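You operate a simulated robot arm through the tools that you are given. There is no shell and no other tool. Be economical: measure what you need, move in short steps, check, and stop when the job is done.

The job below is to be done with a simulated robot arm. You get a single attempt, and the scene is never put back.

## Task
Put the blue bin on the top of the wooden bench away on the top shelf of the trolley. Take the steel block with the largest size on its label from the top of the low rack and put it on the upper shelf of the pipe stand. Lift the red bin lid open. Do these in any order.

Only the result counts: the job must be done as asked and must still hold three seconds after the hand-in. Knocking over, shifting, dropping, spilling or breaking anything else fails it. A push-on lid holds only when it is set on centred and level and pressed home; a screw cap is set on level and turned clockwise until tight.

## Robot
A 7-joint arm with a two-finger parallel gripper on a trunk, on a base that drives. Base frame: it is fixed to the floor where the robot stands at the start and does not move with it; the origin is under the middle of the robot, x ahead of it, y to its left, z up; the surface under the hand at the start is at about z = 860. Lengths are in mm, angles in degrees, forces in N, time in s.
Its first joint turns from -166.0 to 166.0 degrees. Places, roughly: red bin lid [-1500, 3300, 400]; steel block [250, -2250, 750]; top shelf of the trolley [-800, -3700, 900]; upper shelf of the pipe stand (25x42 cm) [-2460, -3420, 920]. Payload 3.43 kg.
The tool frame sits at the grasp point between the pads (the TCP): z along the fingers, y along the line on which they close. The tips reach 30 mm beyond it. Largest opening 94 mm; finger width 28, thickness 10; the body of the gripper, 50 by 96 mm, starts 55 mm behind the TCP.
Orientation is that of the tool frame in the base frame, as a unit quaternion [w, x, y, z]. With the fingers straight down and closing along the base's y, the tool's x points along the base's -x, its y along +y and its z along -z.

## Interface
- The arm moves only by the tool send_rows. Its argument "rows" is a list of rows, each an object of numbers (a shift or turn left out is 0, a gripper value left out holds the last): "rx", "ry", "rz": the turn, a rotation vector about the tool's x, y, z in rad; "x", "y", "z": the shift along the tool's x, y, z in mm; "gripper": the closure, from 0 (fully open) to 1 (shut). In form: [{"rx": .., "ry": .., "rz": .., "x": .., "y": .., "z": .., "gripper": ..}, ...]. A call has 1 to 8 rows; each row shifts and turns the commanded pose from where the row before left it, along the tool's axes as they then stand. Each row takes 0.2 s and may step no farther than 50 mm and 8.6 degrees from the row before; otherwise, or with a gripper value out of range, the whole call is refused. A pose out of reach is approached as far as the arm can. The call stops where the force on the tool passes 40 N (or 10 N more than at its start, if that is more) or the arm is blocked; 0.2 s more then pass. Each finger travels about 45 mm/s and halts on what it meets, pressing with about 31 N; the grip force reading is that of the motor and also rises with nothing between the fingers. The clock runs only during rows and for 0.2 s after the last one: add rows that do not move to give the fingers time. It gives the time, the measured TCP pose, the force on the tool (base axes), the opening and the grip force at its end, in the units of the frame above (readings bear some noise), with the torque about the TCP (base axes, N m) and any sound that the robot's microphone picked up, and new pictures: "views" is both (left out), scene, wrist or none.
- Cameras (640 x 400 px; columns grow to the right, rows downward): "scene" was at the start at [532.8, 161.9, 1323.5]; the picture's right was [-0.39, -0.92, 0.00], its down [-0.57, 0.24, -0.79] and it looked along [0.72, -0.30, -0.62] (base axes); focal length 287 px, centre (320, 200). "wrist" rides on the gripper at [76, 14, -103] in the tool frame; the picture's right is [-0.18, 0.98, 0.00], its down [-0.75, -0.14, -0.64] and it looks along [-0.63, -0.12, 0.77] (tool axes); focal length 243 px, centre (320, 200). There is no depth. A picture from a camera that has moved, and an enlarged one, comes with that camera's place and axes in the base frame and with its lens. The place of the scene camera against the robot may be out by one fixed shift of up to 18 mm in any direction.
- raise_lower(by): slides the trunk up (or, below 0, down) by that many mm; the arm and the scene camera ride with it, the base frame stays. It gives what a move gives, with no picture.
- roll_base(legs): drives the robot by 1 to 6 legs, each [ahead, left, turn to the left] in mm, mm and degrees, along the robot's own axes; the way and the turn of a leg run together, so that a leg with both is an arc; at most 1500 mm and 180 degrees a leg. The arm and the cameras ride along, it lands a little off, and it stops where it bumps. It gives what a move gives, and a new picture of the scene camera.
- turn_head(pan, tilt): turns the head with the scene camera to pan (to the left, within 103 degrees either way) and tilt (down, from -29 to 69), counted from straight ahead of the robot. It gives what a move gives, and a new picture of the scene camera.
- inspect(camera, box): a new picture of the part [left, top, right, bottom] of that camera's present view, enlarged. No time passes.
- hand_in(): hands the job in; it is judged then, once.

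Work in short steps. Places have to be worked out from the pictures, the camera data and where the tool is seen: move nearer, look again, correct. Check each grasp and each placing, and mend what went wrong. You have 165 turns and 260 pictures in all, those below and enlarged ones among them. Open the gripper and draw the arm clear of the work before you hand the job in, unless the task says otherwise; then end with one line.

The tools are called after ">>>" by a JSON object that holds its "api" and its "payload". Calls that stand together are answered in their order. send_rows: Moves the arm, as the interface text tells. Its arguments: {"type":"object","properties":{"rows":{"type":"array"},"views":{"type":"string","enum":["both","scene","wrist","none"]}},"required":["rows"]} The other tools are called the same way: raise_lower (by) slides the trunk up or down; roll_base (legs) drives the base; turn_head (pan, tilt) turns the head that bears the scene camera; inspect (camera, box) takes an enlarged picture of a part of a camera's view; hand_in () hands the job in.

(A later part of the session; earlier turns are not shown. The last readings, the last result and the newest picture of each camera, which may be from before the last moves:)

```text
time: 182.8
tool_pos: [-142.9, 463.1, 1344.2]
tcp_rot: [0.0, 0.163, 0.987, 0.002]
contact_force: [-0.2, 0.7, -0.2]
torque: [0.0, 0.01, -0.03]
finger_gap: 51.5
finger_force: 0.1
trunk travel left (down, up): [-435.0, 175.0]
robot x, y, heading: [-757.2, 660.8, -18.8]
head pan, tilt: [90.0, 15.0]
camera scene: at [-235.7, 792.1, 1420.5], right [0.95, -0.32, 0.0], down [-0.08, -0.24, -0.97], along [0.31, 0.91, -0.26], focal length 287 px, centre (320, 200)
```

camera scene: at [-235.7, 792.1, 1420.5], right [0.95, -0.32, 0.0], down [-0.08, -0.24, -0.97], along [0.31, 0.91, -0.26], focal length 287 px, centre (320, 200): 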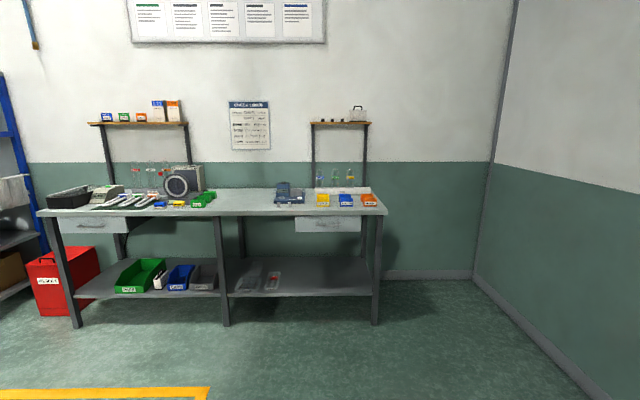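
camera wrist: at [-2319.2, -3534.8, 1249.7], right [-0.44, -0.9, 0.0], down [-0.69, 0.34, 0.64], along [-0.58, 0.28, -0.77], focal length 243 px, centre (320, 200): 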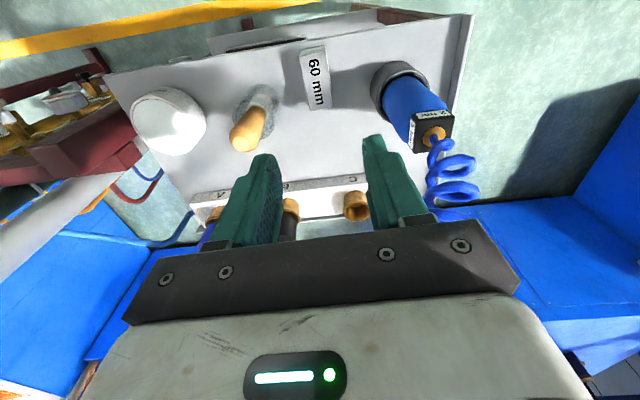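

The red bin stands at the left end of the far bench. I'll turn towards it and drive nearer.

>>> {"api": "roll_base", "payload": {"legs": [[0, 0, 109], [0, 740, 0], [1250, 0, 0]]}}

>>> {"api": "turn_head", "payload": {"pan": 0, "tilt": 45}}

```text
time: 190.5
tool_pos: [-1372.9, 1334.2, 1344.9]
tcp_rot: [0.0, -0.705, 0.71, 0.002]
contact_force: [0.0, 1.2, -0.6]
torque: [-0.03, 0.02, -0.01]
finger_gap: 51.8
finger_force: 0.0
trunk travel left (down, up): [-435.0, 175.0]
robot x, y, heading: [-1367.1, 687.8, 89.3]
head pan, tilt: [90.0, 15.0]
stopped in leg 2: the robot was blocked; the commanded pose is now the measured one
camera scene: at [-1639.4, 1132.1, 1420.4], right [0.01, 1.0, 0.0], down [0.26, 0.0, -0.97], along [-0.97, 0.01, -0.26], focal length 287 px, centre (320, 200)
```

scene: 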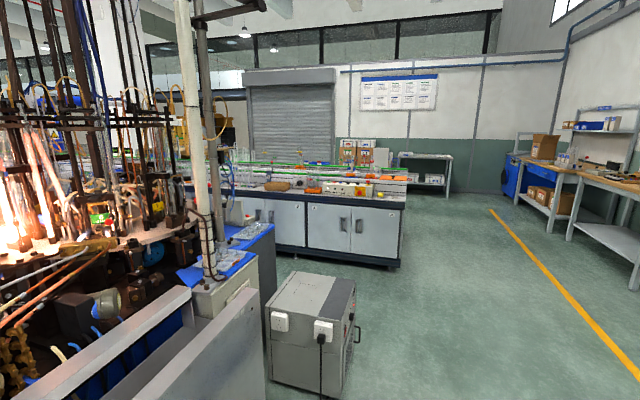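

```text
time: 192.2
tool_pos: [-1371.5, 1332.6, 1345.5]
tcp_rot: [0.0, -0.704, 0.71, 0.001]
contact_force: [-0.1, 0.0, 0.7]
torque: [0.01, 0.01, 0.0]
finger_gap: 52.0
finger_force: 0.0
trunk travel left (down, up): [-435.0, 175.0]
robot x, y, heading: [-1367.1, 685.7, 89.4]
head pan, tilt: [0.0, 45.0]
camera scene: at [-1545.0, 1212.3, 1373.6], right [1.0, -0.01, 0.0], down [-0.01, -0.71, -0.71], along [0.01, 0.71, -0.71], focal length 287 px, centre (320, 200)
```

scene: 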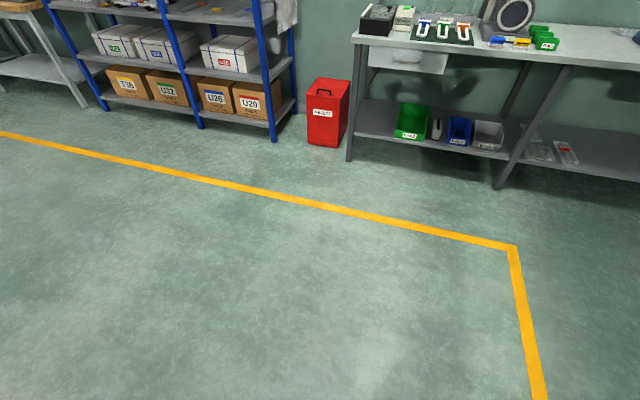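

Something on the left blocked the base, so I'll look at what that was before moving on.

>>> {"api": "turn_head", "payload": {"pan": 95, "tilt": 55}}

```text
time: 193.9
tool_pos: [-1371.7, 1333.5, 1344.4]
tcp_rot: [0.0, -0.705, 0.71, 0.001]
contact_force: [-0.3, -0.1, 0.5]
torque: [0.0, 0.04, 0.01]
finger_gap: 51.7
finger_force: 0.2
trunk travel left (down, up): [-435.0, 175.0]
robot x, y, heading: [-1370.7, 687.1, 89.5]
head pan, tilt: [95.0, 55.0]
camera scene: at [-1617.8, 1125.6, 1360.2], right [-0.08, 1.0, 0.0], down [0.82, 0.06, -0.57], along [-0.57, -0.04, -0.82], focal length 287 px, centre (320, 200)
```

scene: 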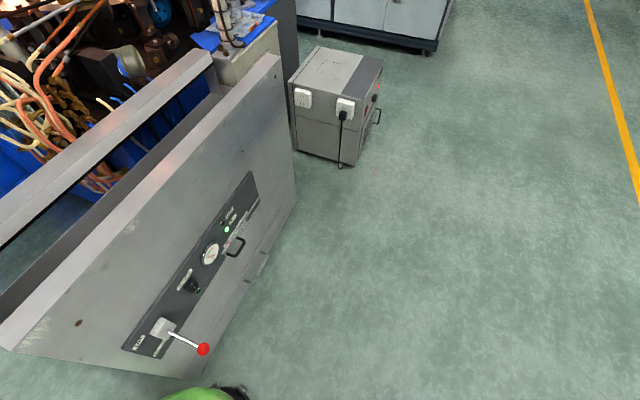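

>>> {"api": "inspect", "payload": {"camera": "scene", "box": [100, 280, 260, 400]}}

>>> {"api": "roll_base", "payload": {"legs": [[0, -120, 0], [600, 0, 0]]}}

```text
3.33 times, centred on (180, 340) of scene
camera zoom: at [-1617.8, 1125.6, 1360.2], right [-0.08, 1.0, 0.0], down [0.82, 0.06, -0.57], along [-0.57, -0.04, -0.82], focal length 957 px, centre (787, -267)
```

zoom: 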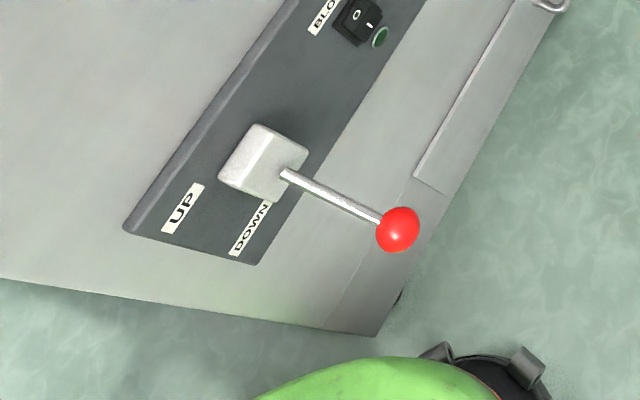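

```text
time: 198.2
tool_pos: [-1255.6, 1941.4, 1344.8]
tcp_rot: [-0.001, 0.708, -0.707, -0.002]
contact_force: [0.9, 0.0, 0.1]
torque: [0.01, 0.01, 0.04]
finger_gap: 51.9
finger_force: 0.1
trunk travel left (down, up): [-435.0, 175.0]
robot x, y, heading: [-1248.2, 1295.7, 89.8]
head pan, tilt: [95.0, 55.0]
camera scene: at [-1500.1, 1731.9, 1360.2], right [-0.08, 1.0, 0.0], down [0.82, 0.07, -0.57], along [-0.57, -0.05, -0.82], focal length 287 px, centre (320, 200)
```

scene: 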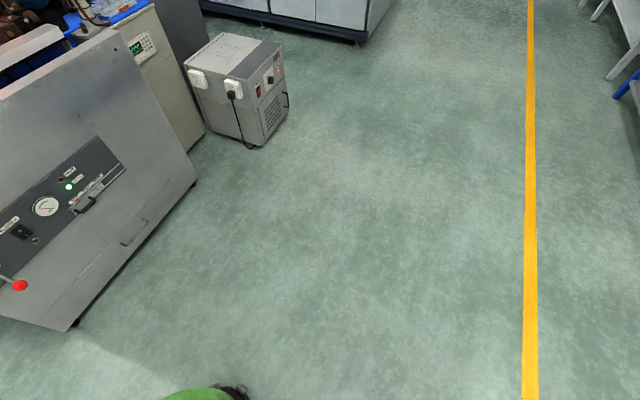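

The base only nudged the foot of a large fixed machine and its lever looks untouched. Now I'll look at the red bin.

>>> {"api": "turn_head", "payload": {"pan": 5, "tilt": 42}}

>>> {"api": "inspect", "payload": {"camera": "scene", "box": [220, 60, 380, 220]}}

```text
time: 199.8
tool_pos: [-1256.0, 1942.2, 1344.0]
tcp_rot: [0.0, 0.708, -0.706, -0.001]
contact_force: [0.2, 0.0, -0.3]
torque: [0.0, -0.03, -0.02]
finger_gap: 51.5
finger_force: 0.0
trunk travel left (down, up): [-435.0, 175.0]
robot x, y, heading: [-1250.4, 1293.6, 89.8]
head pan, tilt: [5.0, 42.0]
camera scene: at [-1435.4, 1821.3, 1377.9], right [1.0, 0.09, 0.0], down [0.06, -0.67, -0.74], along [-0.06, 0.74, -0.67], focal length 287 px, centre (320, 200)
```

scene: 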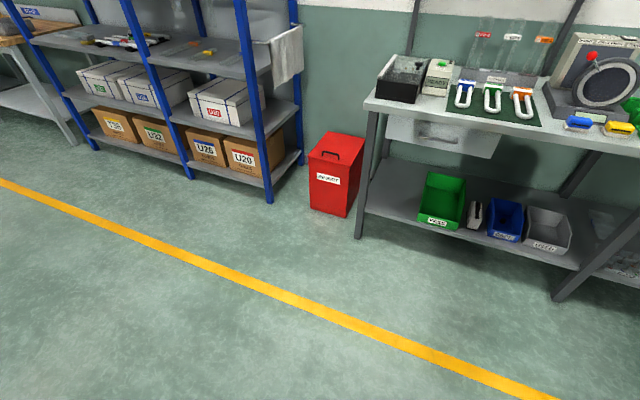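

```text
2.50 times, centred on (300, 140) of scene
camera zoom: at [-1435.4, 1821.3, 1377.9], right [1.0, 0.09, 0.0], down [0.06, -0.67, -0.74], along [-0.06, 0.74, -0.67], focal length 718 px, centre (370, 350)
```

zoom: 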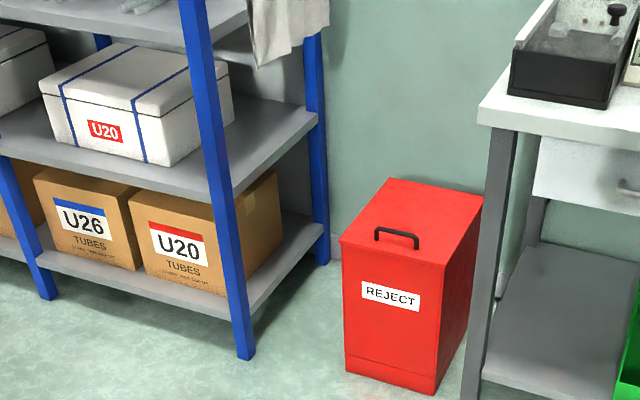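

The red "REJECT" bin has a bar handle near its front edge, at about (−1489,3252,450). Its hinge is at the wall side and it is turned about −19°. I'll drive in front of it, squared to it.

>>> {"api": "roll_base", "payload": {"legs": [[0, 480, 0], [1150, 0, 0], [0, 0, -19]]}}

>>> {"api": "turn_head", "payload": {"pan": 0, "tilt": 60}}

```text
time: 209.1
tool_pos: [-1530.0, 3054.1, 1344.5]
tcp_rot: [0.001, -0.584, 0.812, 0.001]
contact_force: [0.8, -0.3, -0.3]
torque: [-0.02, 0.02, -0.03]
finger_gap: 51.8
finger_force: 0.0
trunk travel left (down, up): [-435.0, 175.0]
robot x, y, heading: [-1723.5, 2438.5, 71.2]
head pan, tilt: [5.0, 42.0]
camera scene: at [-1738.1, 3002.0, 1377.9], right [0.97, -0.24, 0.0], down [-0.16, -0.65, -0.74], along [0.18, 0.72, -0.67], focal length 287 px, centre (320, 200)
```

scene: 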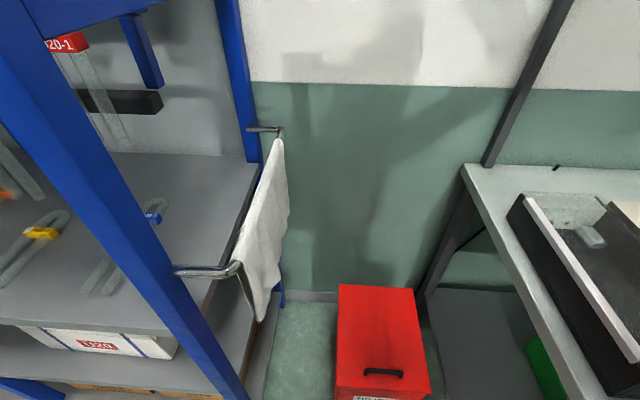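

```text
time: 209.9
tool_pos: [-1531.2, 3055.0, 1344.8]
tcp_rot: [0.0, -0.584, 0.812, 0.001]
contact_force: [-0.1, -0.4, 0.7]
torque: [-0.02, 0.01, -0.03]
finger_gap: 51.7
finger_force: 0.1
trunk travel left (down, up): [-435.0, 175.0]
robot x, y, heading: [-1728.2, 2440.1, 71.0]
head pan, tilt: [0.0, 60.0]
camera scene: at [-1736.5, 2983.9, 1354.2], right [0.95, -0.32, 0.0], down [-0.28, -0.82, -0.5], along [0.16, 0.47, -0.87], focal length 287 px, centre (320, 200)
```

scene: 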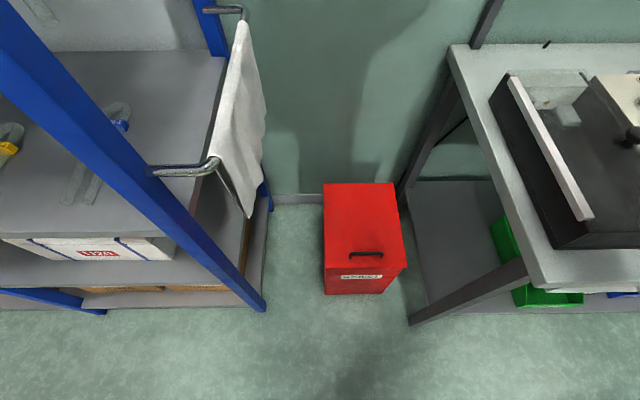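

I'll extend the hand over the lid, turn it so it closes across the handle bar with the camera to the left, then look down.

>>> {"api": "send_rows", "payload": {"rows": [{"x": -42, "y": 5, "gripper": 0.0}, {"x": -42, "y": 5}, {"x": -42, "y": 6}, {"x": -42, "y": 6}, {"rz": 0.1}, {"rz": 0.14}, {"rz": 0.148}, {"rz": 0.148}], "views": "none"}}

>>> {"api": "send_rows", "payload": {"rows": [{"rz": 0.148}, {"rz": 0.148}, {"rz": 0.148}, {"rz": 0.148}, {"rz": 0.148}, {"rz": 0.143}, {"rz": 0.143}, {}], "views": "none"}}

>>> {"api": "raise_lower", "payload": {"by": -430}}

>>> {"api": "send_rows", "payload": {"rows": [{}], "views": "both"}}

```text
time: 211.8
tool_pos: [-1497.9, 3220.6, 1345.6]
tcp_rot: [0.0, -0.346, 0.938, 0.002]
contact_force: [-1.3, -0.1, -0.3]
torque: [-0.02, 0.0, 0.01]
finger_gap: 94.0
finger_force: 0.1
trunk travel left (down, up): [-435.0, 175.0]
robot x, y, heading: [-1729.4, 2439.3, 70.7]
head pan, tilt: [0.0, 60.0]
```

```text
time: 213.6
tool_pos: [-1497.7, 3221.2, 1343.2]
tcp_rot: [-0.001, 0.158, 0.987, 0.0]
contact_force: [-0.5, 1.2, 0.1]
torque: [0.01, -0.01, 0.02]
finger_gap: 94.0
finger_force: 0.0
trunk travel left (down, up): [-435.0, 175.0]
robot x, y, heading: [-1728.6, 2438.8, 70.8]
head pan, tilt: [0.0, 60.0]
```

```text
refused: -430 is not a number from -400 to 400
```

```text
time: 213.9
tool_pos: [-1495.9, 3221.4, 1344.8]
tcp_rot: [-0.001, 0.158, 0.987, 0.001]
contact_force: [-0.2, 0.5, 0.1]
torque: [-0.01, -0.01, 0.01]
finger_gap: 94.0
finger_force: 0.1
trunk travel left (down, up): [-435.0, 175.0]
robot x, y, heading: [-1727.4, 2438.5, 71.0]
head pan, tilt: [0.0, 60.0]
camera scene: at [-1736.5, 2983.9, 1354.1], right [0.95, -0.32, 0.0], down [-0.28, -0.82, -0.5], along [0.16, 0.47, -0.87], focal length 287 px, centre (320, 200)
camera wrist: at [-1565.1, 3257.6, 1447.0], right [0.48, 0.88, 0.0], down [0.67, -0.37, 0.64], along [0.56, -0.31, -0.77], focal length 243 px, centre (320, 200)
```

scene: 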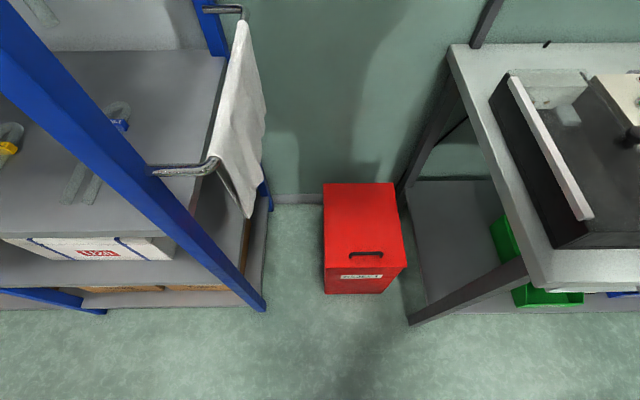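
wrist: 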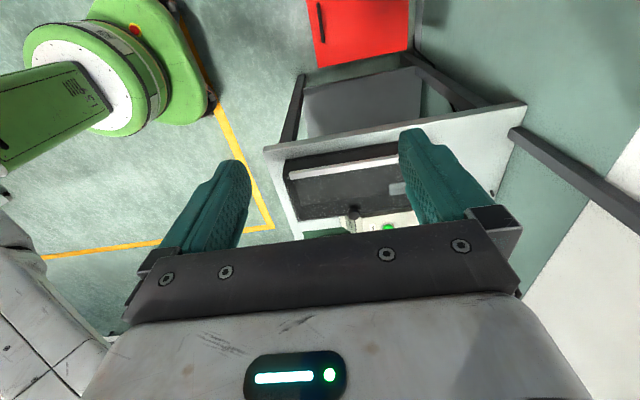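

The view is clear. I'll lower the trunk in two stages and check.

>>> {"api": "raise_lower", "payload": {"by": -400}}

>>> {"api": "send_rows", "payload": {"rows": [{"z": 40}, {"z": 40}, {"z": 40}, {"z": 40}, {}], "views": "both"}}

```text
time: 217.8
tool_pos: [-1496.7, 3220.2, 944.5]
tcp_rot: [-0.001, 0.157, 0.988, 0.002]
contact_force: [0.5, 0.5, -1.3]
torque: [-0.01, 0.01, 0.04]
finger_gap: 94.0
finger_force: 0.0
trunk travel left (down, up): [-35.0, 575.0]
robot x, y, heading: [-1728.3, 2435.9, 71.1]
head pan, tilt: [0.0, 60.0]
```

```text
time: 219.2
tool_pos: [-1526.3, 3246.6, 783.2]
tcp_rot: [-0.003, 0.139, 0.99, 0.003]
contact_force: [-0.1, 0.8, -0.4]
torque: [0.03, 0.0, 0.02]
finger_gap: 94.3
finger_force: 0.1
trunk travel left (down, up): [-35.0, 575.0]
robot x, y, heading: [-1734.1, 2453.8, 73.5]
head pan, tilt: [0.0, 60.0]
stopped in row 5: the arm was blocked; the commanded pose is now the measured one
camera scene: at [-1782.3, 2994.0, 957.9], right [0.96, -0.28, 0.01], down [-0.24, -0.83, -0.51], along [0.15, 0.48, -0.86], focal length 287 px, centre (320, 200)
camera wrist: at [-1594.7, 3281.1, 886.5], right [0.45, 0.89, 0.0], down [0.69, -0.35, 0.64], along [0.57, -0.28, -0.77], focal length 243 px, centre (320, 200)
```

scene: 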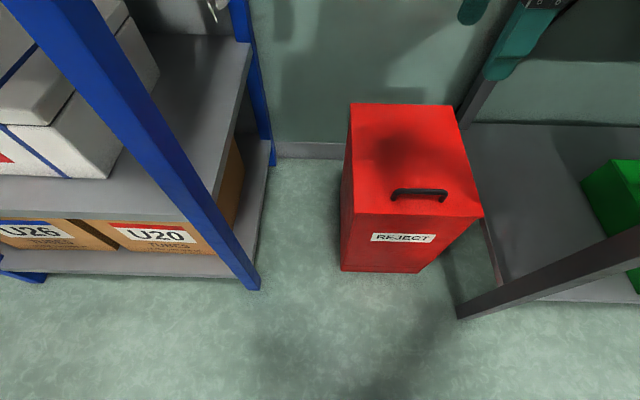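
wrist: 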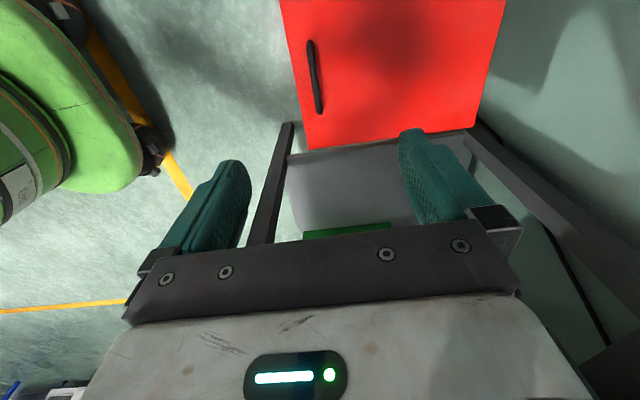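

The arm was blocked and the base got pushed (heading 71→73.5). I'll look right to find the contact before moving anything.

>>> {"api": "turn_head", "payload": {"pan": -60, "tilt": 25}}

```text
time: 220.5
tool_pos: [-1527.6, 3245.7, 782.5]
tcp_rot: [-0.002, 0.137, 0.991, 0.002]
contact_force: [-0.1, 0.2, 0.4]
torque: [0.02, 0.03, 0.01]
finger_gap: 93.8
finger_force: 0.1
trunk travel left (down, up): [-35.0, 575.0]
robot x, y, heading: [-1736.0, 2455.1, 73.8]
head pan, tilt: [-60.0, 25.0]
camera scene: at [-1711.3, 2949.4, 1008.9], right [0.24, -0.97, 0.0], down [-0.4, -0.1, -0.91], along [0.89, 0.22, -0.41], focal length 287 px, centre (320, 200)
```

scene: 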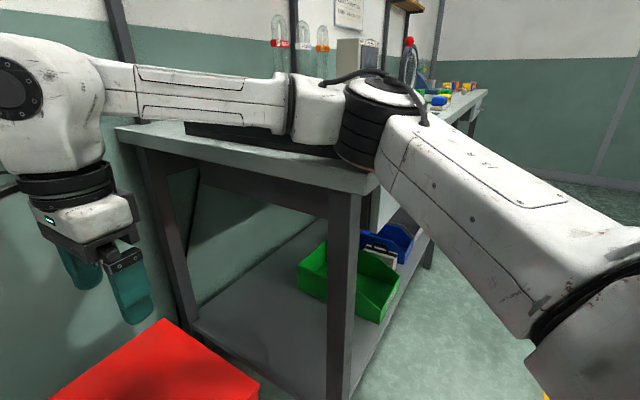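

The elbow met the bench's front-left corner. I'll lift straight up and away, then approach from further left so the forearm stays in front of the bench.

>>> {"api": "send_rows", "payload": {"rows": [{"z": -20}, {"z": -40}, {"z": -40}, {"z": -40}, {"z": -40}, {}], "views": "none"}}

>>> {"api": "raise_lower", "payload": {"by": 300}}

>>> {"api": "turn_head", "payload": {"pan": -45, "tilt": 40}}

```text
time: 221.9
tool_pos: [-1514.4, 3243.4, 956.5]
tcp_rot: [-0.007, 0.142, 0.99, -0.003]
contact_force: [-0.7, -0.8, -0.3]
torque: [0.03, -0.02, -0.01]
finger_gap: 94.2
finger_force: 0.1
trunk travel left (down, up): [-35.0, 575.0]
robot x, y, heading: [-1734.8, 2447.8, 73.0]
head pan, tilt: [-60.0, 25.0]
```

```text
time: 224.9
tool_pos: [-1516.4, 3244.3, 1256.8]
tcp_rot: [-0.007, 0.14, 0.99, -0.002]
contact_force: [0.0, 0.3, -0.2]
torque: [0.01, 0.01, -0.01]
finger_gap: 94.1
finger_force: 0.1
trunk travel left (down, up): [-335.0, 275.0]
robot x, y, heading: [-1734.0, 2453.5, 73.4]
head pan, tilt: [-60.0, 25.0]
```

```text
time: 225.7
tool_pos: [-1515.5, 3246.5, 1256.6]
tcp_rot: [-0.008, 0.141, 0.99, -0.002]
contact_force: [0.4, 0.6, -0.6]
torque: [0.01, 0.04, -0.02]
finger_gap: 93.8
finger_force: 0.1
trunk travel left (down, up): [-335.0, 275.0]
robot x, y, heading: [-1735.2, 2452.1, 73.1]
head pan, tilt: [-45.0, 40.0]
camera scene: at [-1706.7, 2973.6, 1280.9], right [0.47, -0.88, 0.0], down [-0.57, -0.3, -0.77], along [0.68, 0.36, -0.64], focal length 287 px, centre (320, 200)
```

scene: 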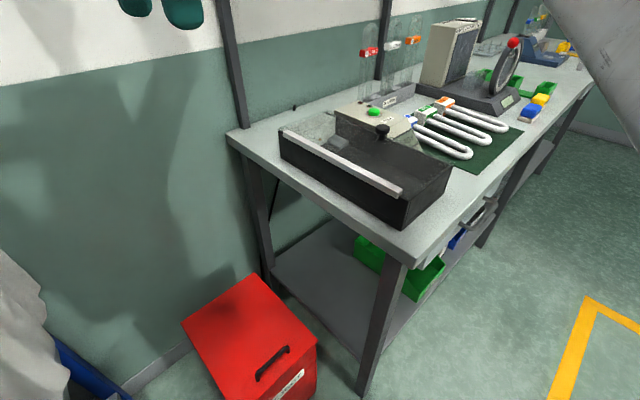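

Nothing on the bench looks disturbed. I'll back off, turn to about 42°, and come in diagonally so the forearm stays in front of the bench.

>>> {"api": "roll_base", "payload": {"legs": [[-500, 0, 0], [0, 0, -31], [292, 673, 0]]}}

>>> {"api": "turn_head", "payload": {"pan": -15, "tilt": 55}}

```text
time: 233.7
tool_pos: [-1505.8, 3244.3, 1257.3]
tcp_rot: [-0.007, 0.41, 0.912, -0.001]
contact_force: [-0.1, -0.8, 0.4]
torque: [0.01, 0.03, 0.0]
finger_gap: 94.2
finger_force: 0.0
trunk travel left (down, up): [-335.0, 275.0]
robot x, y, heading: [-2107.1, 2688.8, 41.2]
head pan, tilt: [-45.0, 40.0]
camera scene: at [-1809.1, 3121.6, 1280.9], right [-0.07, -1.0, 0.0], down [-0.64, 0.04, -0.77], along [0.76, -0.05, -0.64], focal length 287 px, centre (320, 200)
```

scene: 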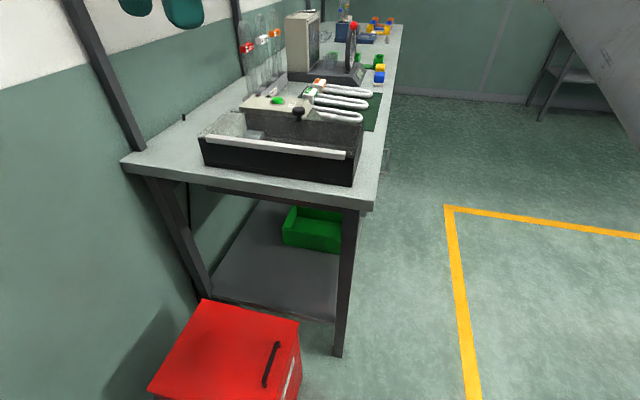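

```text
time: 234.7
tool_pos: [-1505.5, 3244.7, 1258.1]
tcp_rot: [-0.009, 0.41, 0.912, -0.001]
contact_force: [-0.3, -0.1, -0.6]
torque: [-0.01, 0.0, 0.02]
finger_gap: 94.1
finger_force: 0.1
trunk travel left (down, up): [-335.0, 275.0]
robot x, y, heading: [-2110.2, 2691.6, 41.2]
head pan, tilt: [-15.0, 55.0]
camera scene: at [-1829.1, 3159.1, 1260.2], right [0.44, -0.9, 0.0], down [-0.74, -0.36, -0.57], along [0.52, 0.25, -0.82], focal length 287 px, centre (320, 200)
```

scene: 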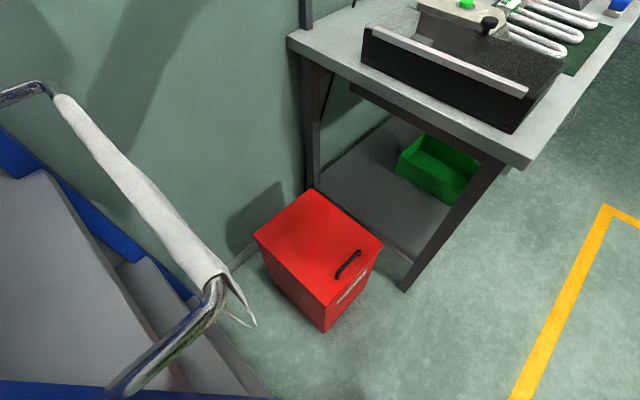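

The towel rail corner is at about (−1792,3272,1017), so the head should pass clear of it. I'll turn the head right, align the hand with the bar (30° in base), and lower in stages.

>>> {"api": "turn_head", "payload": {"pan": -60, "tilt": 40}}

>>> {"api": "send_rows", "payload": {"rows": [{"rz": -0.133}, {"rz": -0.133}, {"rz": -0.133}, {"rz": -0.133}, {}], "views": "none"}}

>>> {"api": "raise_lower", "payload": {"by": -200}}

>>> {"api": "send_rows", "payload": {"rows": [{}], "views": "both"}}

```text
time: 235.8
tool_pos: [-1504.8, 3243.4, 1257.6]
tcp_rot: [-0.008, 0.41, 0.912, -0.001]
contact_force: [0.1, 0.0, 1.0]
torque: [0.0, -0.01, 0.03]
finger_gap: 94.0
finger_force: 0.0
trunk travel left (down, up): [-335.0, 275.0]
robot x, y, heading: [-2108.8, 2687.8, 41.2]
head pan, tilt: [-60.0, 40.0]
camera scene: at [-1813.5, 3100.0, 1280.9], right [-0.32, -0.95, 0.0], down [-0.61, 0.21, -0.77], along [0.72, -0.25, -0.64], focal length 287 px, centre (320, 200)
```

scene: 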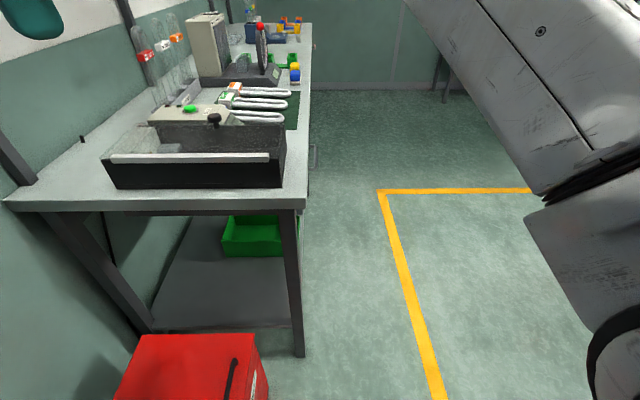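

```text
time: 237.0
tool_pos: [-1504.8, 3244.3, 1256.6]
tcp_rot: [-0.007, 0.154, 0.988, 0.003]
contact_force: [0.1, 0.2, -0.4]
torque: [-0.02, -0.01, 0.06]
finger_gap: 93.9
finger_force: 0.1
trunk travel left (down, up): [-335.0, 275.0]
robot x, y, heading: [-2114.3, 2687.7, 41.1]
head pan, tilt: [-60.0, 40.0]
```

```text
time: 239.2
tool_pos: [-1505.0, 3244.7, 1058.1]
tcp_rot: [-0.007, 0.156, 0.988, 0.002]
contact_force: [0.4, 0.1, -0.1]
torque: [0.05, -0.03, -0.02]
finger_gap: 93.8
finger_force: 0.0
trunk travel left (down, up): [-135.0, 475.0]
robot x, y, heading: [-2113.5, 2687.2, 41.1]
head pan, tilt: [-60.0, 40.0]
```

```text
time: 239.6
tool_pos: [-1504.4, 3243.9, 1058.5]
tcp_rot: [-0.007, 0.156, 0.988, 0.002]
contact_force: [0.8, -0.1, 1.0]
torque: [0.04, 0.0, -0.02]
finger_gap: 94.1
finger_force: 0.0
trunk travel left (down, up): [-135.0, 475.0]
robot x, y, heading: [-2110.6, 2689.8, 41.4]
head pan, tilt: [-60.0, 40.0]
camera scene: at [-1813.5, 3099.9, 1080.9], right [-0.32, -0.95, 0.0], down [-0.61, 0.21, -0.77], along [0.72, -0.25, -0.64], focal length 287 px, centre (320, 200)
camera wrist: at [-1571.2, 3280.7, 1160.8], right [0.48, 0.88, 0.0], down [0.68, -0.37, 0.63], along [0.55, -0.3, -0.78], focal length 243 px, centre (320, 200)
```

scene: 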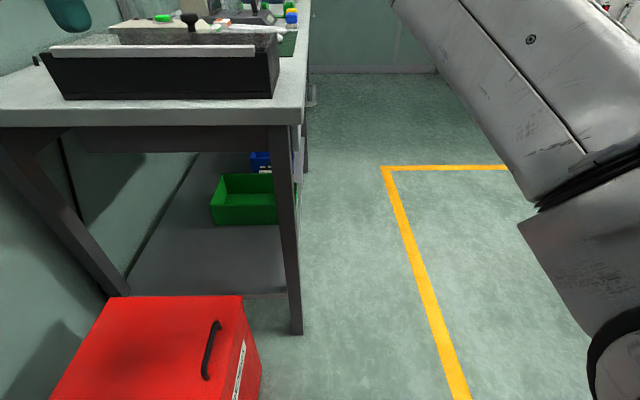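
wrist: 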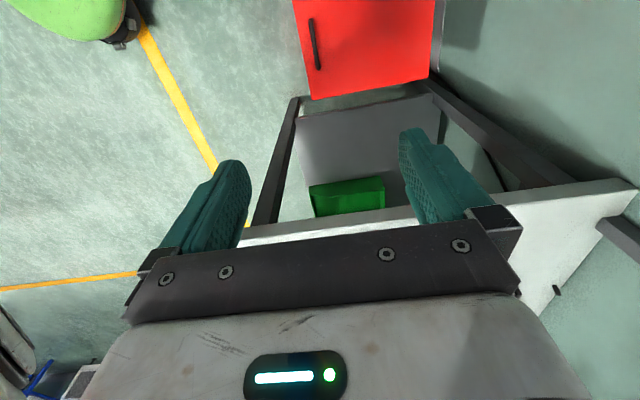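

The wrist view confirms the bar centre at about (−1496,3227), aligned with the hand. I'll shift over it, finish lowering the trunk, and look towards the elbow.

>>> {"api": "send_rows", "payload": {"rows": [{"x": -13, "y": -15}, {}], "views": "none"}}

>>> {"api": "raise_lower", "payload": {"by": -130}}

>>> {"api": "turn_head", "payload": {"pan": -45, "tilt": 15}}

```text
time: 240.2
tool_pos: [-1495.6, 3225.8, 1057.0]
tcp_rot: [-0.007, 0.155, 0.988, 0.002]
contact_force: [0.0, 0.7, -0.6]
torque: [0.0, 0.04, -0.01]
finger_gap: 93.9
finger_force: 0.1
trunk travel left (down, up): [-135.0, 475.0]
robot x, y, heading: [-2113.7, 2688.9, 41.1]
head pan, tilt: [-60.0, 40.0]
```

```text
time: 241.8
tool_pos: [-1495.5, 3225.3, 926.7]
tcp_rot: [-0.007, 0.156, 0.988, 0.002]
contact_force: [-0.2, 0.8, 0.0]
torque: [0.0, 0.04, 0.03]
finger_gap: 94.0
finger_force: 0.1
trunk travel left (down, up): [-5.0, 605.0]
robot x, y, heading: [-2108.6, 2689.2, 41.3]
head pan, tilt: [-60.0, 40.0]
```

```text
time: 242.7
tool_pos: [-1495.7, 3226.7, 927.7]
tcp_rot: [-0.008, 0.155, 0.988, 0.002]
contact_force: [0.1, 0.8, 0.2]
torque: [-0.02, -0.02, 0.03]
finger_gap: 93.8
finger_force: 0.1
trunk travel left (down, up): [-5.0, 605.0]
robot x, y, heading: [-2111.5, 2691.7, 41.2]
head pan, tilt: [-45.0, 15.0]
camera scene: at [-1800.8, 3121.0, 990.4], right [-0.07, -1.0, 0.0], down [-0.26, 0.02, -0.97], along [0.96, -0.07, -0.26], focal length 287 px, centre (320, 200)
```

scene: 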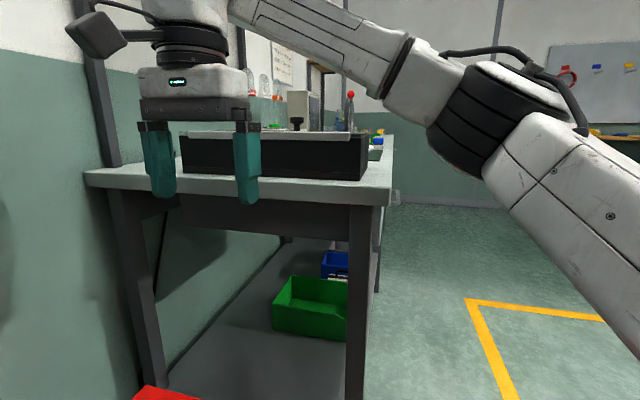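

The elbow is now in front of the bench and well to its left. I'll lower the arm in stages.

>>> {"api": "send_rows", "payload": {"rows": [{"z": 45}, {"z": 45}, {"z": 45}, {"z": 45}, {"z": 45}, {}], "views": "scene"}}

```text
time: 244.1
tool_pos: [-1501.0, 3226.8, 701.1]
tcp_rot: [-0.007, 0.156, 0.988, 0.002]
contact_force: [-1.3, 0.1, -0.4]
torque: [0.02, 0.02, 0.02]
finger_gap: 94.0
finger_force: 0.0
trunk travel left (down, up): [-5.0, 605.0]
robot x, y, heading: [-2112.1, 2689.6, 41.1]
head pan, tilt: [-45.0, 15.0]
camera scene: at [-1800.8, 3121.0, 990.4], right [-0.07, -1.0, 0.0], down [-0.26, 0.02, -0.97], along [0.96, -0.07, -0.26], focal length 287 px, centre (320, 200)
```

scene: 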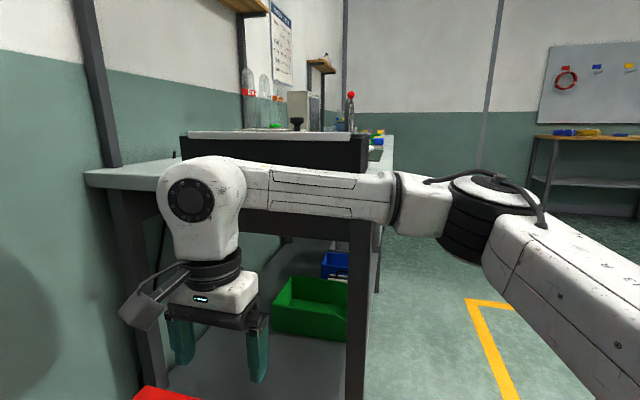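

All clear. I'll continue down and check with the wrist camera.

>>> {"api": "send_rows", "payload": {"rows": [{"z": 45}, {"z": 45}, {"z": 40}, {"x": -4, "y": 0}, {}], "views": "both"}}

```text
time: 245.2
tool_pos: [-1497.6, 3225.6, 572.4]
tcp_rot: [-0.007, 0.157, 0.988, 0.002]
contact_force: [0.2, -0.1, 0.2]
torque: [-0.01, -0.01, -0.02]
finger_gap: 94.0
finger_force: 0.2
trunk travel left (down, up): [-5.0, 605.0]
robot x, y, heading: [-2111.0, 2691.6, 40.9]
head pan, tilt: [-45.0, 15.0]
camera scene: at [-1800.8, 3121.0, 990.4], right [-0.07, -1.0, 0.0], down [-0.26, 0.02, -0.97], along [0.96, -0.07, -0.26], focal length 287 px, centre (320, 200)
camera wrist: at [-1564.6, 3262.4, 675.2], right [0.48, 0.88, 0.0], down [0.68, -0.37, 0.63], along [0.55, -0.3, -0.78], focal length 243 px, centre (320, 200)
```

scene: 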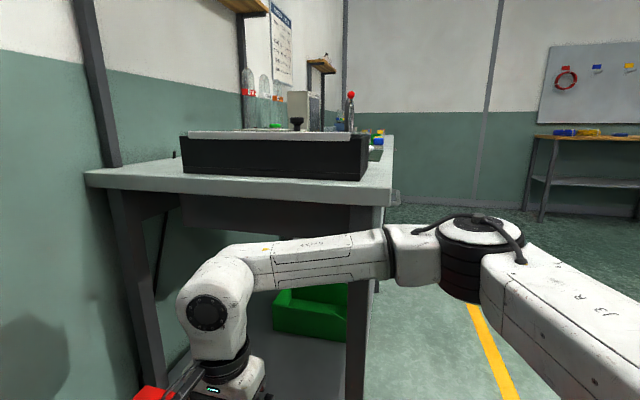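
wrist: 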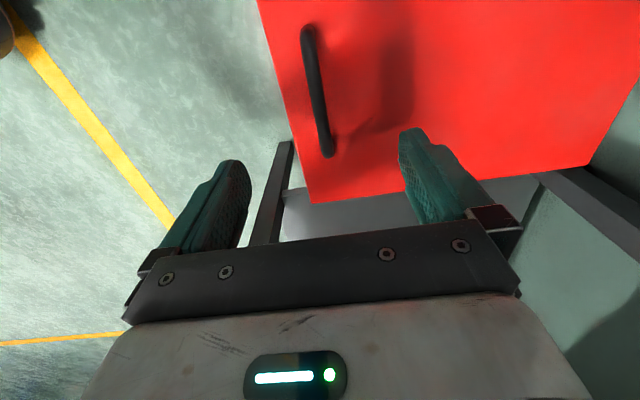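

The bar runs between the fingers, well centred. I'll shift 10 mm along it to its middle and descend to TCP≈475 to look again.

>>> {"api": "send_rows", "payload": {"rows": [{"x": 8, "z": 40}, {"z": 35}, {"z": 22}, {}], "views": "wrist"}}

```text
time: 246.2
tool_pos: [-1505.4, 3229.5, 474.3]
tcp_rot: [-0.006, 0.155, 0.988, 0.002]
contact_force: [-0.3, -0.2, 0.3]
torque: [-0.04, -0.01, -0.01]
finger_gap: 94.1
finger_force: 0.0
trunk travel left (down, up): [-5.0, 605.0]
robot x, y, heading: [-2108.3, 2690.3, 41.1]
head pan, tilt: [-45.0, 15.0]
camera wrist: at [-1572.6, 3265.4, 578.2], right [0.48, 0.88, 0.0], down [0.68, -0.37, 0.63], along [0.55, -0.3, -0.78], focal length 243 px, centre (320, 200)
```

wrist: 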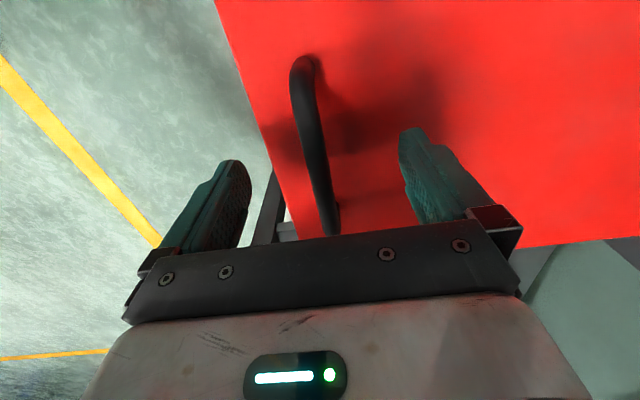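

Triangulation puts the bar at z≈433 and the lid at about 400. I'll go down to TCP≈447 and close on the bar.

>>> {"api": "send_rows", "payload": {"rows": [{"z": 15}, {"z": 12}, {"gripper": 0.6}, {"gripper": 0.9}, {"gripper": 1.0}, {"gripper": 1.0}, {"gripper": 1.0}, {"gripper": 1.0}], "views": "wrist"}}

```text
time: 246.8
tool_pos: [-1505.8, 3231.7, 461.2]
tcp_rot: [-0.007, 0.158, 0.987, 0.008]
contact_force: [-4.5, -6.6, 19.8]
torque: [0.62, -0.45, -0.06]
finger_gap: 90.1
finger_force: 0.0
trunk travel left (down, up): [-5.0, 605.0]
robot x, y, heading: [-2108.9, 2688.3, 41.0]
head pan, tilt: [-45.0, 15.0]
stopped in row 2: the force on the tool passed its limit at 52 N (the readings are from after the stop); the commanded pose is now the measured one
camera wrist: at [-1572.0, 3267.3, 565.3], right [0.48, 0.88, 0.01], down [0.68, -0.38, 0.63], along [0.56, -0.29, -0.78], focal length 243 px, centre (320, 200)
```

wrist: 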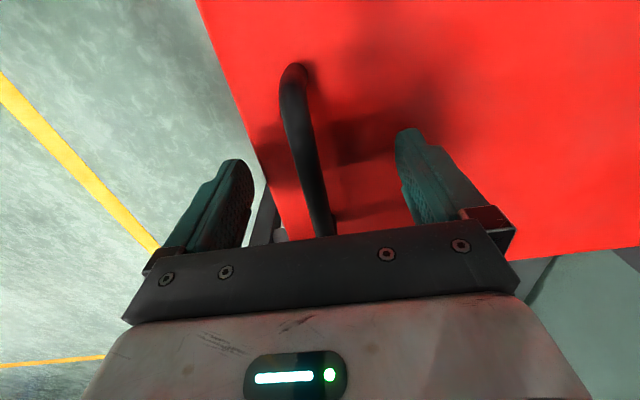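

The tips touched the lid at z≈431. I'll back up 6 mm and close on the bar.

>>> {"api": "send_rows", "payload": {"rows": [{"z": -6}, {"gripper": 0.5}, {"gripper": 0.8}, {"gripper": 1.0}, {"gripper": 1.0}, {"gripper": 1.0}, {"gripper": 1.0}], "views": "wrist"}}

```text
time: 248.4
tool_pos: [-1506.2, 3230.1, 465.0]
tcp_rot: [-0.007, 0.157, 0.988, 0.003]
contact_force: [-13.8, -25.7, 6.7]
torque: [-0.05, 0.12, -0.02]
finger_gap: 16.2
finger_force: 40.4
trunk travel left (down, up): [-5.0, 605.0]
robot x, y, heading: [-2109.1, 2689.3, 40.9]
head pan, tilt: [-45.0, 15.0]
camera wrist: at [-1572.5, 3265.4, 568.4], right [0.48, 0.88, 0.0], down [0.68, -0.37, 0.63], along [0.55, -0.3, -0.78], focal length 243 px, centre (320, 200)
```

wrist: 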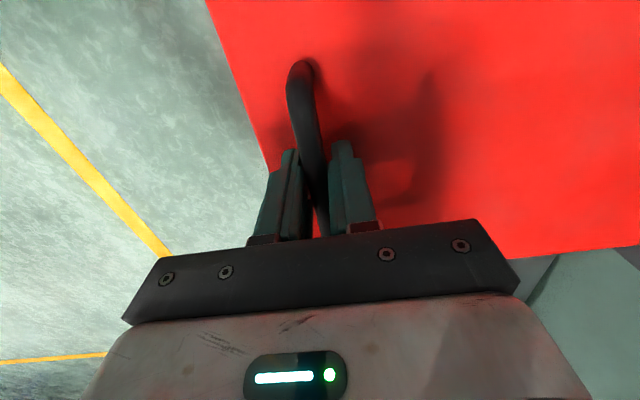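

The bar is gripped (gap 16 mm), with a side load showing I'm a few mm too far back. I'll ease 4 mm to the front and lift 10 mm to test.

>>> {"api": "send_rows", "payload": {"rows": [{"y": -4}, {}, {"z": -5}, {"z": -5}, {}], "views": "wrist"}}

```text
time: 249.6
tool_pos: [-1505.3, 3230.0, 474.9]
tcp_rot: [-0.006, 0.156, 0.988, 0.01]
contact_force: [10.5, 22.3, -6.2]
torque: [-0.1, -0.54, -0.16]
finger_gap: 15.9
finger_force: 45.2
trunk travel left (down, up): [-5.0, 605.0]
robot x, y, heading: [-2111.6, 2690.2, 41.0]
head pan, tilt: [-45.0, 15.0]
camera wrist: at [-1572.7, 3265.8, 579.7], right [0.48, 0.88, 0.01], down [0.68, -0.38, 0.63], along [0.56, -0.29, -0.78], focal length 243 px, centre (320, 200)
```

wrist: 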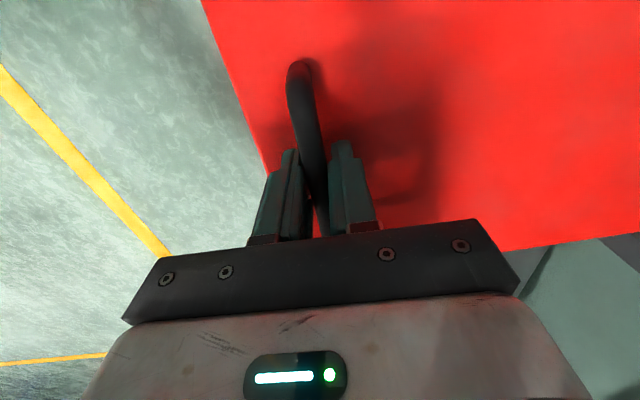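

The lid follows. I'm now slightly past centre, so I'll correct +2 mm and start the arc about the rear hinge (R≈287), watching forces.

>>> {"api": "send_rows", "payload": {"rows": [{"y": 2}, {"y": 2, "z": -10}, {"y": 2, "z": -10}, {}], "views": "scene"}}

```text
time: 250.6
tool_pos: [-1503.5, 3234.6, 494.7]
tcp_rot: [-0.008, 0.155, 0.988, 0.007]
contact_force: [7.0, 24.3, -7.7]
torque: [-0.17, -0.36, -0.23]
finger_gap: 16.4
finger_force: 45.2
trunk travel left (down, up): [-5.0, 605.0]
robot x, y, heading: [-2110.1, 2685.8, 40.8]
head pan, tilt: [-45.0, 15.0]
camera scene: at [-1800.6, 3121.4, 990.1], right [-0.07, -1.0, 0.0], down [-0.26, 0.02, -0.97], along [0.96, -0.07, -0.26], focal length 287 px, centre (320, 200)
```

scene: 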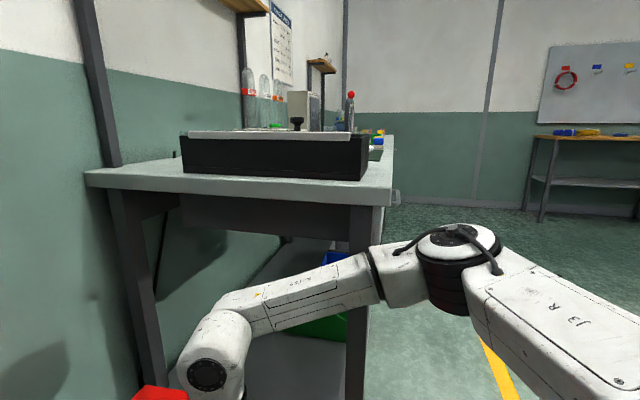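

The motion fits the arc, with the command trailing by about 2 mm. I'll continue to about 12° with that added.

>>> {"api": "send_rows", "payload": {"rows": [{"y": 3, "z": -9}, {"y": 3.5, "z": -10}, {"y": 3.5, "z": -10}, {}], "views": "wrist"}}

```text
time: 251.6
tool_pos: [-1502.0, 3243.1, 523.6]
tcp_rot: [-0.008, 0.154, 0.988, 0.006]
contact_force: [-7.3, 21.5, -8.9]
torque: [-0.2, 0.17, -0.34]
finger_gap: 16.2
finger_force: 44.9
trunk travel left (down, up): [-5.0, 605.0]
robot x, y, heading: [-2111.7, 2688.7, 41.0]
head pan, tilt: [-45.0, 15.0]
camera wrist: at [-1568.2, 3278.0, 628.0], right [0.48, 0.88, 0.01], down [0.68, -0.37, 0.63], along [0.55, -0.29, -0.78], focal length 243 px, centre (320, 200)
```

wrist: 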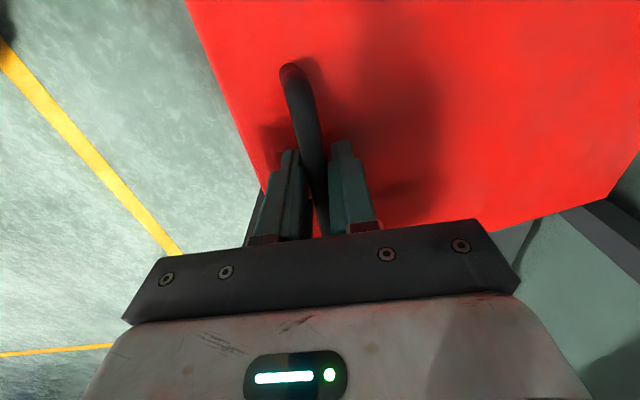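

It's still on the arc at about 12°. I'll continue to about 20°.

>>> {"api": "send_rows", "payload": {"rows": [{"x": 0.5, "y": 4, "z": -10}, {"x": 0.5, "y": 4, "z": -9}, {"y": 4.5, "z": -9}, {"y": 4.5, "z": -9}, {}], "views": "none"}}

```text
time: 252.8
tool_pos: [-1496.6, 3257.3, 562.3]
tcp_rot: [-0.006, 0.156, 0.988, 0.006]
contact_force: [-11.2, 2.4, -1.3]
torque: [-0.12, -0.11, -0.29]
finger_gap: 15.8
finger_force: 44.8
trunk travel left (down, up): [-5.0, 605.0]
robot x, y, heading: [-2110.6, 2688.4, 41.0]
head pan, tilt: [-45.0, 15.0]
```

The forces are low. I'll continue to about 30°.

>>> {"api": "send_rows", "payload": {"rows": [{"x": 0.5, "y": 6, "z": -11}, {"x": 0.5, "y": 6.5, "z": -11}, {"y": 6.5, "z": -10}, {"y": 7, "z": -10}, {}], "views": "wrist"}}

```text
time: 254.0
tool_pos: [-1487.9, 3282.8, 604.3]
tcp_rot: [-0.007, 0.155, 0.988, 0.004]
contact_force: [-18.8, -11.9, 11.2]
torque: [-0.13, 0.08, -0.51]
finger_gap: 15.2
finger_force: 45.1
trunk travel left (down, up): [-5.0, 605.0]
robot x, y, heading: [-2112.2, 2689.4, 40.9]
head pan, tilt: [-45.0, 15.0]
camera wrist: at [-1554.8, 3317.8, 708.8], right [0.48, 0.88, 0.01], down [0.68, -0.38, 0.63], along [0.55, -0.3, -0.78], focal length 243 px, centre (320, 200)
```

wrist: 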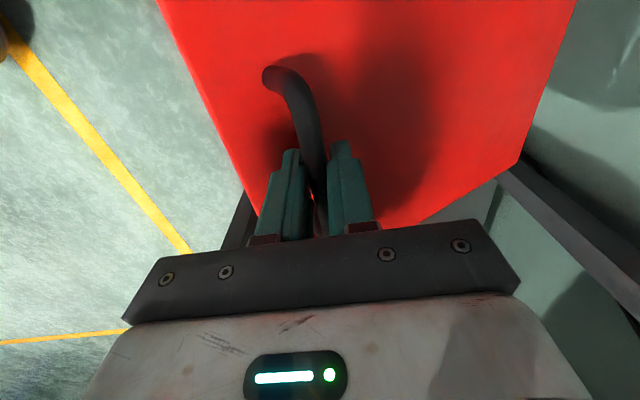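

About 30° now. I'll continue to about 40°.

>>> {"api": "send_rows", "payload": {"rows": [{"x": 1, "y": 7, "z": -10}, {"x": 0.5, "y": 7.5, "z": -9.5}, {"y": 7.5, "z": -9}, {"y": 8, "z": -8.5}, {}], "views": "none"}}

```text
time: 255.2
tool_pos: [-1477.3, 3309.4, 643.4]
tcp_rot: [-0.006, 0.157, 0.988, 0.006]
contact_force: [-5.4, -15.1, 15.1]
torque: [-0.38, -0.58, -0.76]
finger_gap: 11.6
finger_force: 44.4
trunk travel left (down, up): [-5.0, 605.0]
robot x, y, heading: [-2110.0, 2693.7, 41.1]
head pan, tilt: [-45.0, 15.0]
```

The gap changed to 11.6 mm, so the bar may be slipping. I'll check.

>>> {"api": "inspect", "payload": {"camera": "wrist", "box": [200, 40, 440, 240]}}

>>> {"api": "turn_head", "payload": {"pan": -30, "tilt": 35}}

```text
2.00 times, centred on (320, 140) of wrist
camera zoom: at [-1545.6, 3345.5, 745.6], right [0.48, 0.88, 0.01], down [0.68, -0.38, 0.63], along [0.56, -0.3, -0.78], focal length 485 px, centre (320, 320)
```

zoom: 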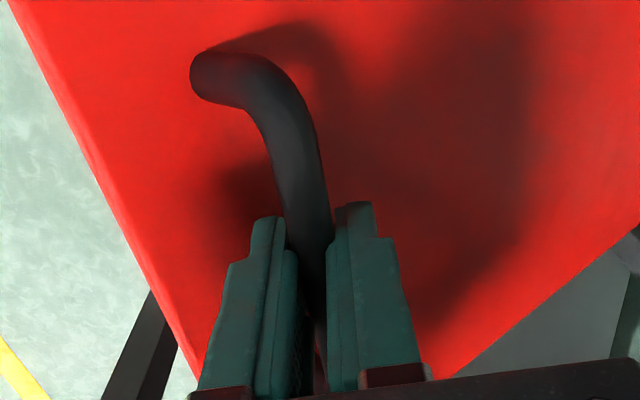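

```text
time: 256.0
tool_pos: [-1479.7, 3309.7, 641.8]
tcp_rot: [-0.006, 0.156, 0.988, 0.006]
contact_force: [0.3, -18.8, 15.6]
torque: [-0.4, -0.76, -0.65]
finger_gap: 11.4
finger_force: 44.9
trunk travel left (down, up): [-5.0, 605.0]
robot x, y, heading: [-2110.6, 2689.1, 41.3]
head pan, tilt: [-30.0, 35.0]
camera scene: at [-1807.4, 3143.3, 958.9], right [0.19, -0.98, 0.0], down [-0.56, -0.11, -0.82], along [0.8, 0.16, -0.57], focal length 287 px, centre (320, 200)
```

scene: 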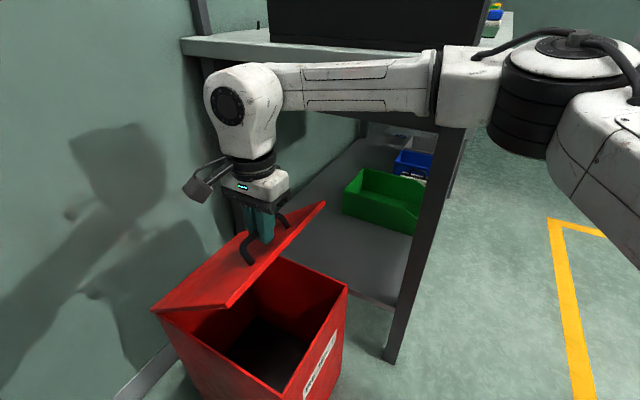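

The lid is about 38° open and the residual force is purely radial, so my radius is slightly small. I'll correct outward and continue to about 50°.

>>> {"api": "send_rows", "payload": {"rows": [{"y": 5, "z": -10}, {"y": 8, "z": -9}, {"y": 8.5, "z": -8.5}, {"y": 9, "z": -8}, {}], "views": "both"}}

```text
time: 256.9
tool_pos: [-1470.8, 3335.1, 667.9]
tcp_rot: [-0.006, 0.157, 0.987, 0.006]
contact_force: [5.1, 8.0, -14.2]
torque: [0.19, 0.26, -0.8]
finger_gap: 11.5
finger_force: 45.1
trunk travel left (down, up): [-5.0, 605.0]
robot x, y, heading: [-2110.0, 2691.5, 41.1]
head pan, tilt: [-30.0, 35.0]
stopped in row 4: the force on the tool passed its limit at 42 N (the readings are from after the stop); the commanded pose is now the measured one
camera scene: at [-1807.2, 3145.4, 958.2], right [0.19, -0.98, 0.0], down [-0.56, -0.11, -0.82], along [0.8, 0.16, -0.57], focal length 287 px, centre (320, 200)
camera wrist: at [-1537.2, 3371.3, 770.2], right [0.48, 0.88, 0.01], down [0.68, -0.38, 0.63], along [0.55, -0.3, -0.78], focal length 243 px, centre (320, 200)
```

scene: 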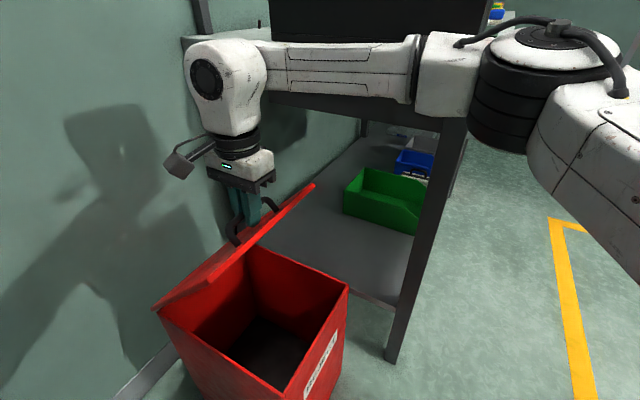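
wrist: 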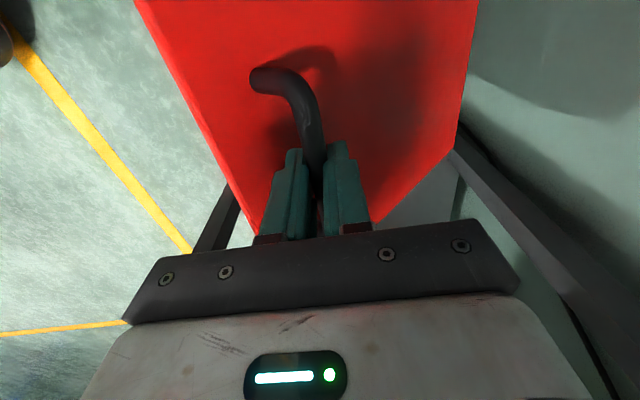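

About 46° now, with a force spike from the radial mismatch. I'll ease the grip slightly, still caging the bar, to see whether the lid stays by itself.

>>> {"api": "send_rows", "payload": {"rows": [{"gripper": 0.8}, {"gripper": 0.75}, {}, {}], "views": "both"}}

```text
time: 257.9
tool_pos: [-1470.8, 3335.3, 669.4]
tcp_rot: [-0.006, 0.157, 0.988, 0.005]
contact_force: [-1.1, -3.0, 1.3]
torque: [-0.03, 0.01, -0.06]
finger_gap: 25.2
finger_force: 1.4
trunk travel left (down, up): [-5.0, 605.0]
robot x, y, heading: [-2112.3, 2690.3, 41.1]
head pan, tilt: [-30.0, 35.0]
camera scene: at [-1807.5, 3144.7, 958.5], right [0.19, -0.98, 0.0], down [-0.56, -0.11, -0.82], along [0.8, 0.16, -0.57], focal length 287 px, centre (320, 200)
camera wrist: at [-1537.8, 3370.5, 772.3], right [0.48, 0.88, 0.01], down [0.68, -0.38, 0.63], along [0.56, -0.3, -0.78], focal length 243 px, centre (320, 200)
```

scene: 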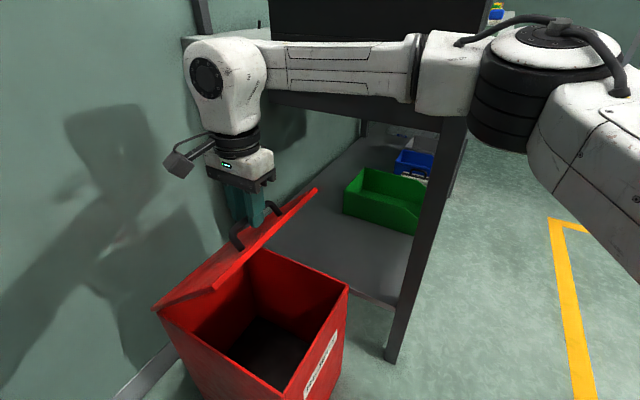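
wrist: 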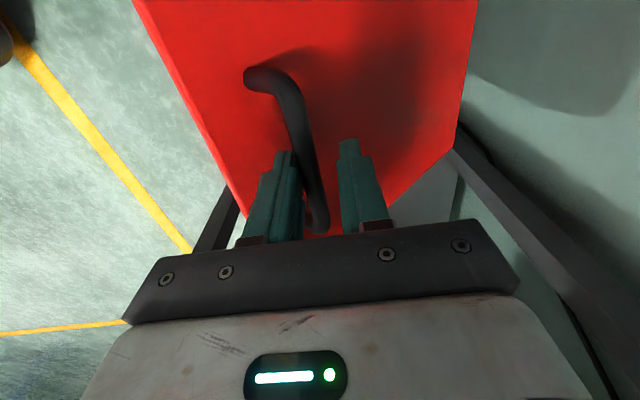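

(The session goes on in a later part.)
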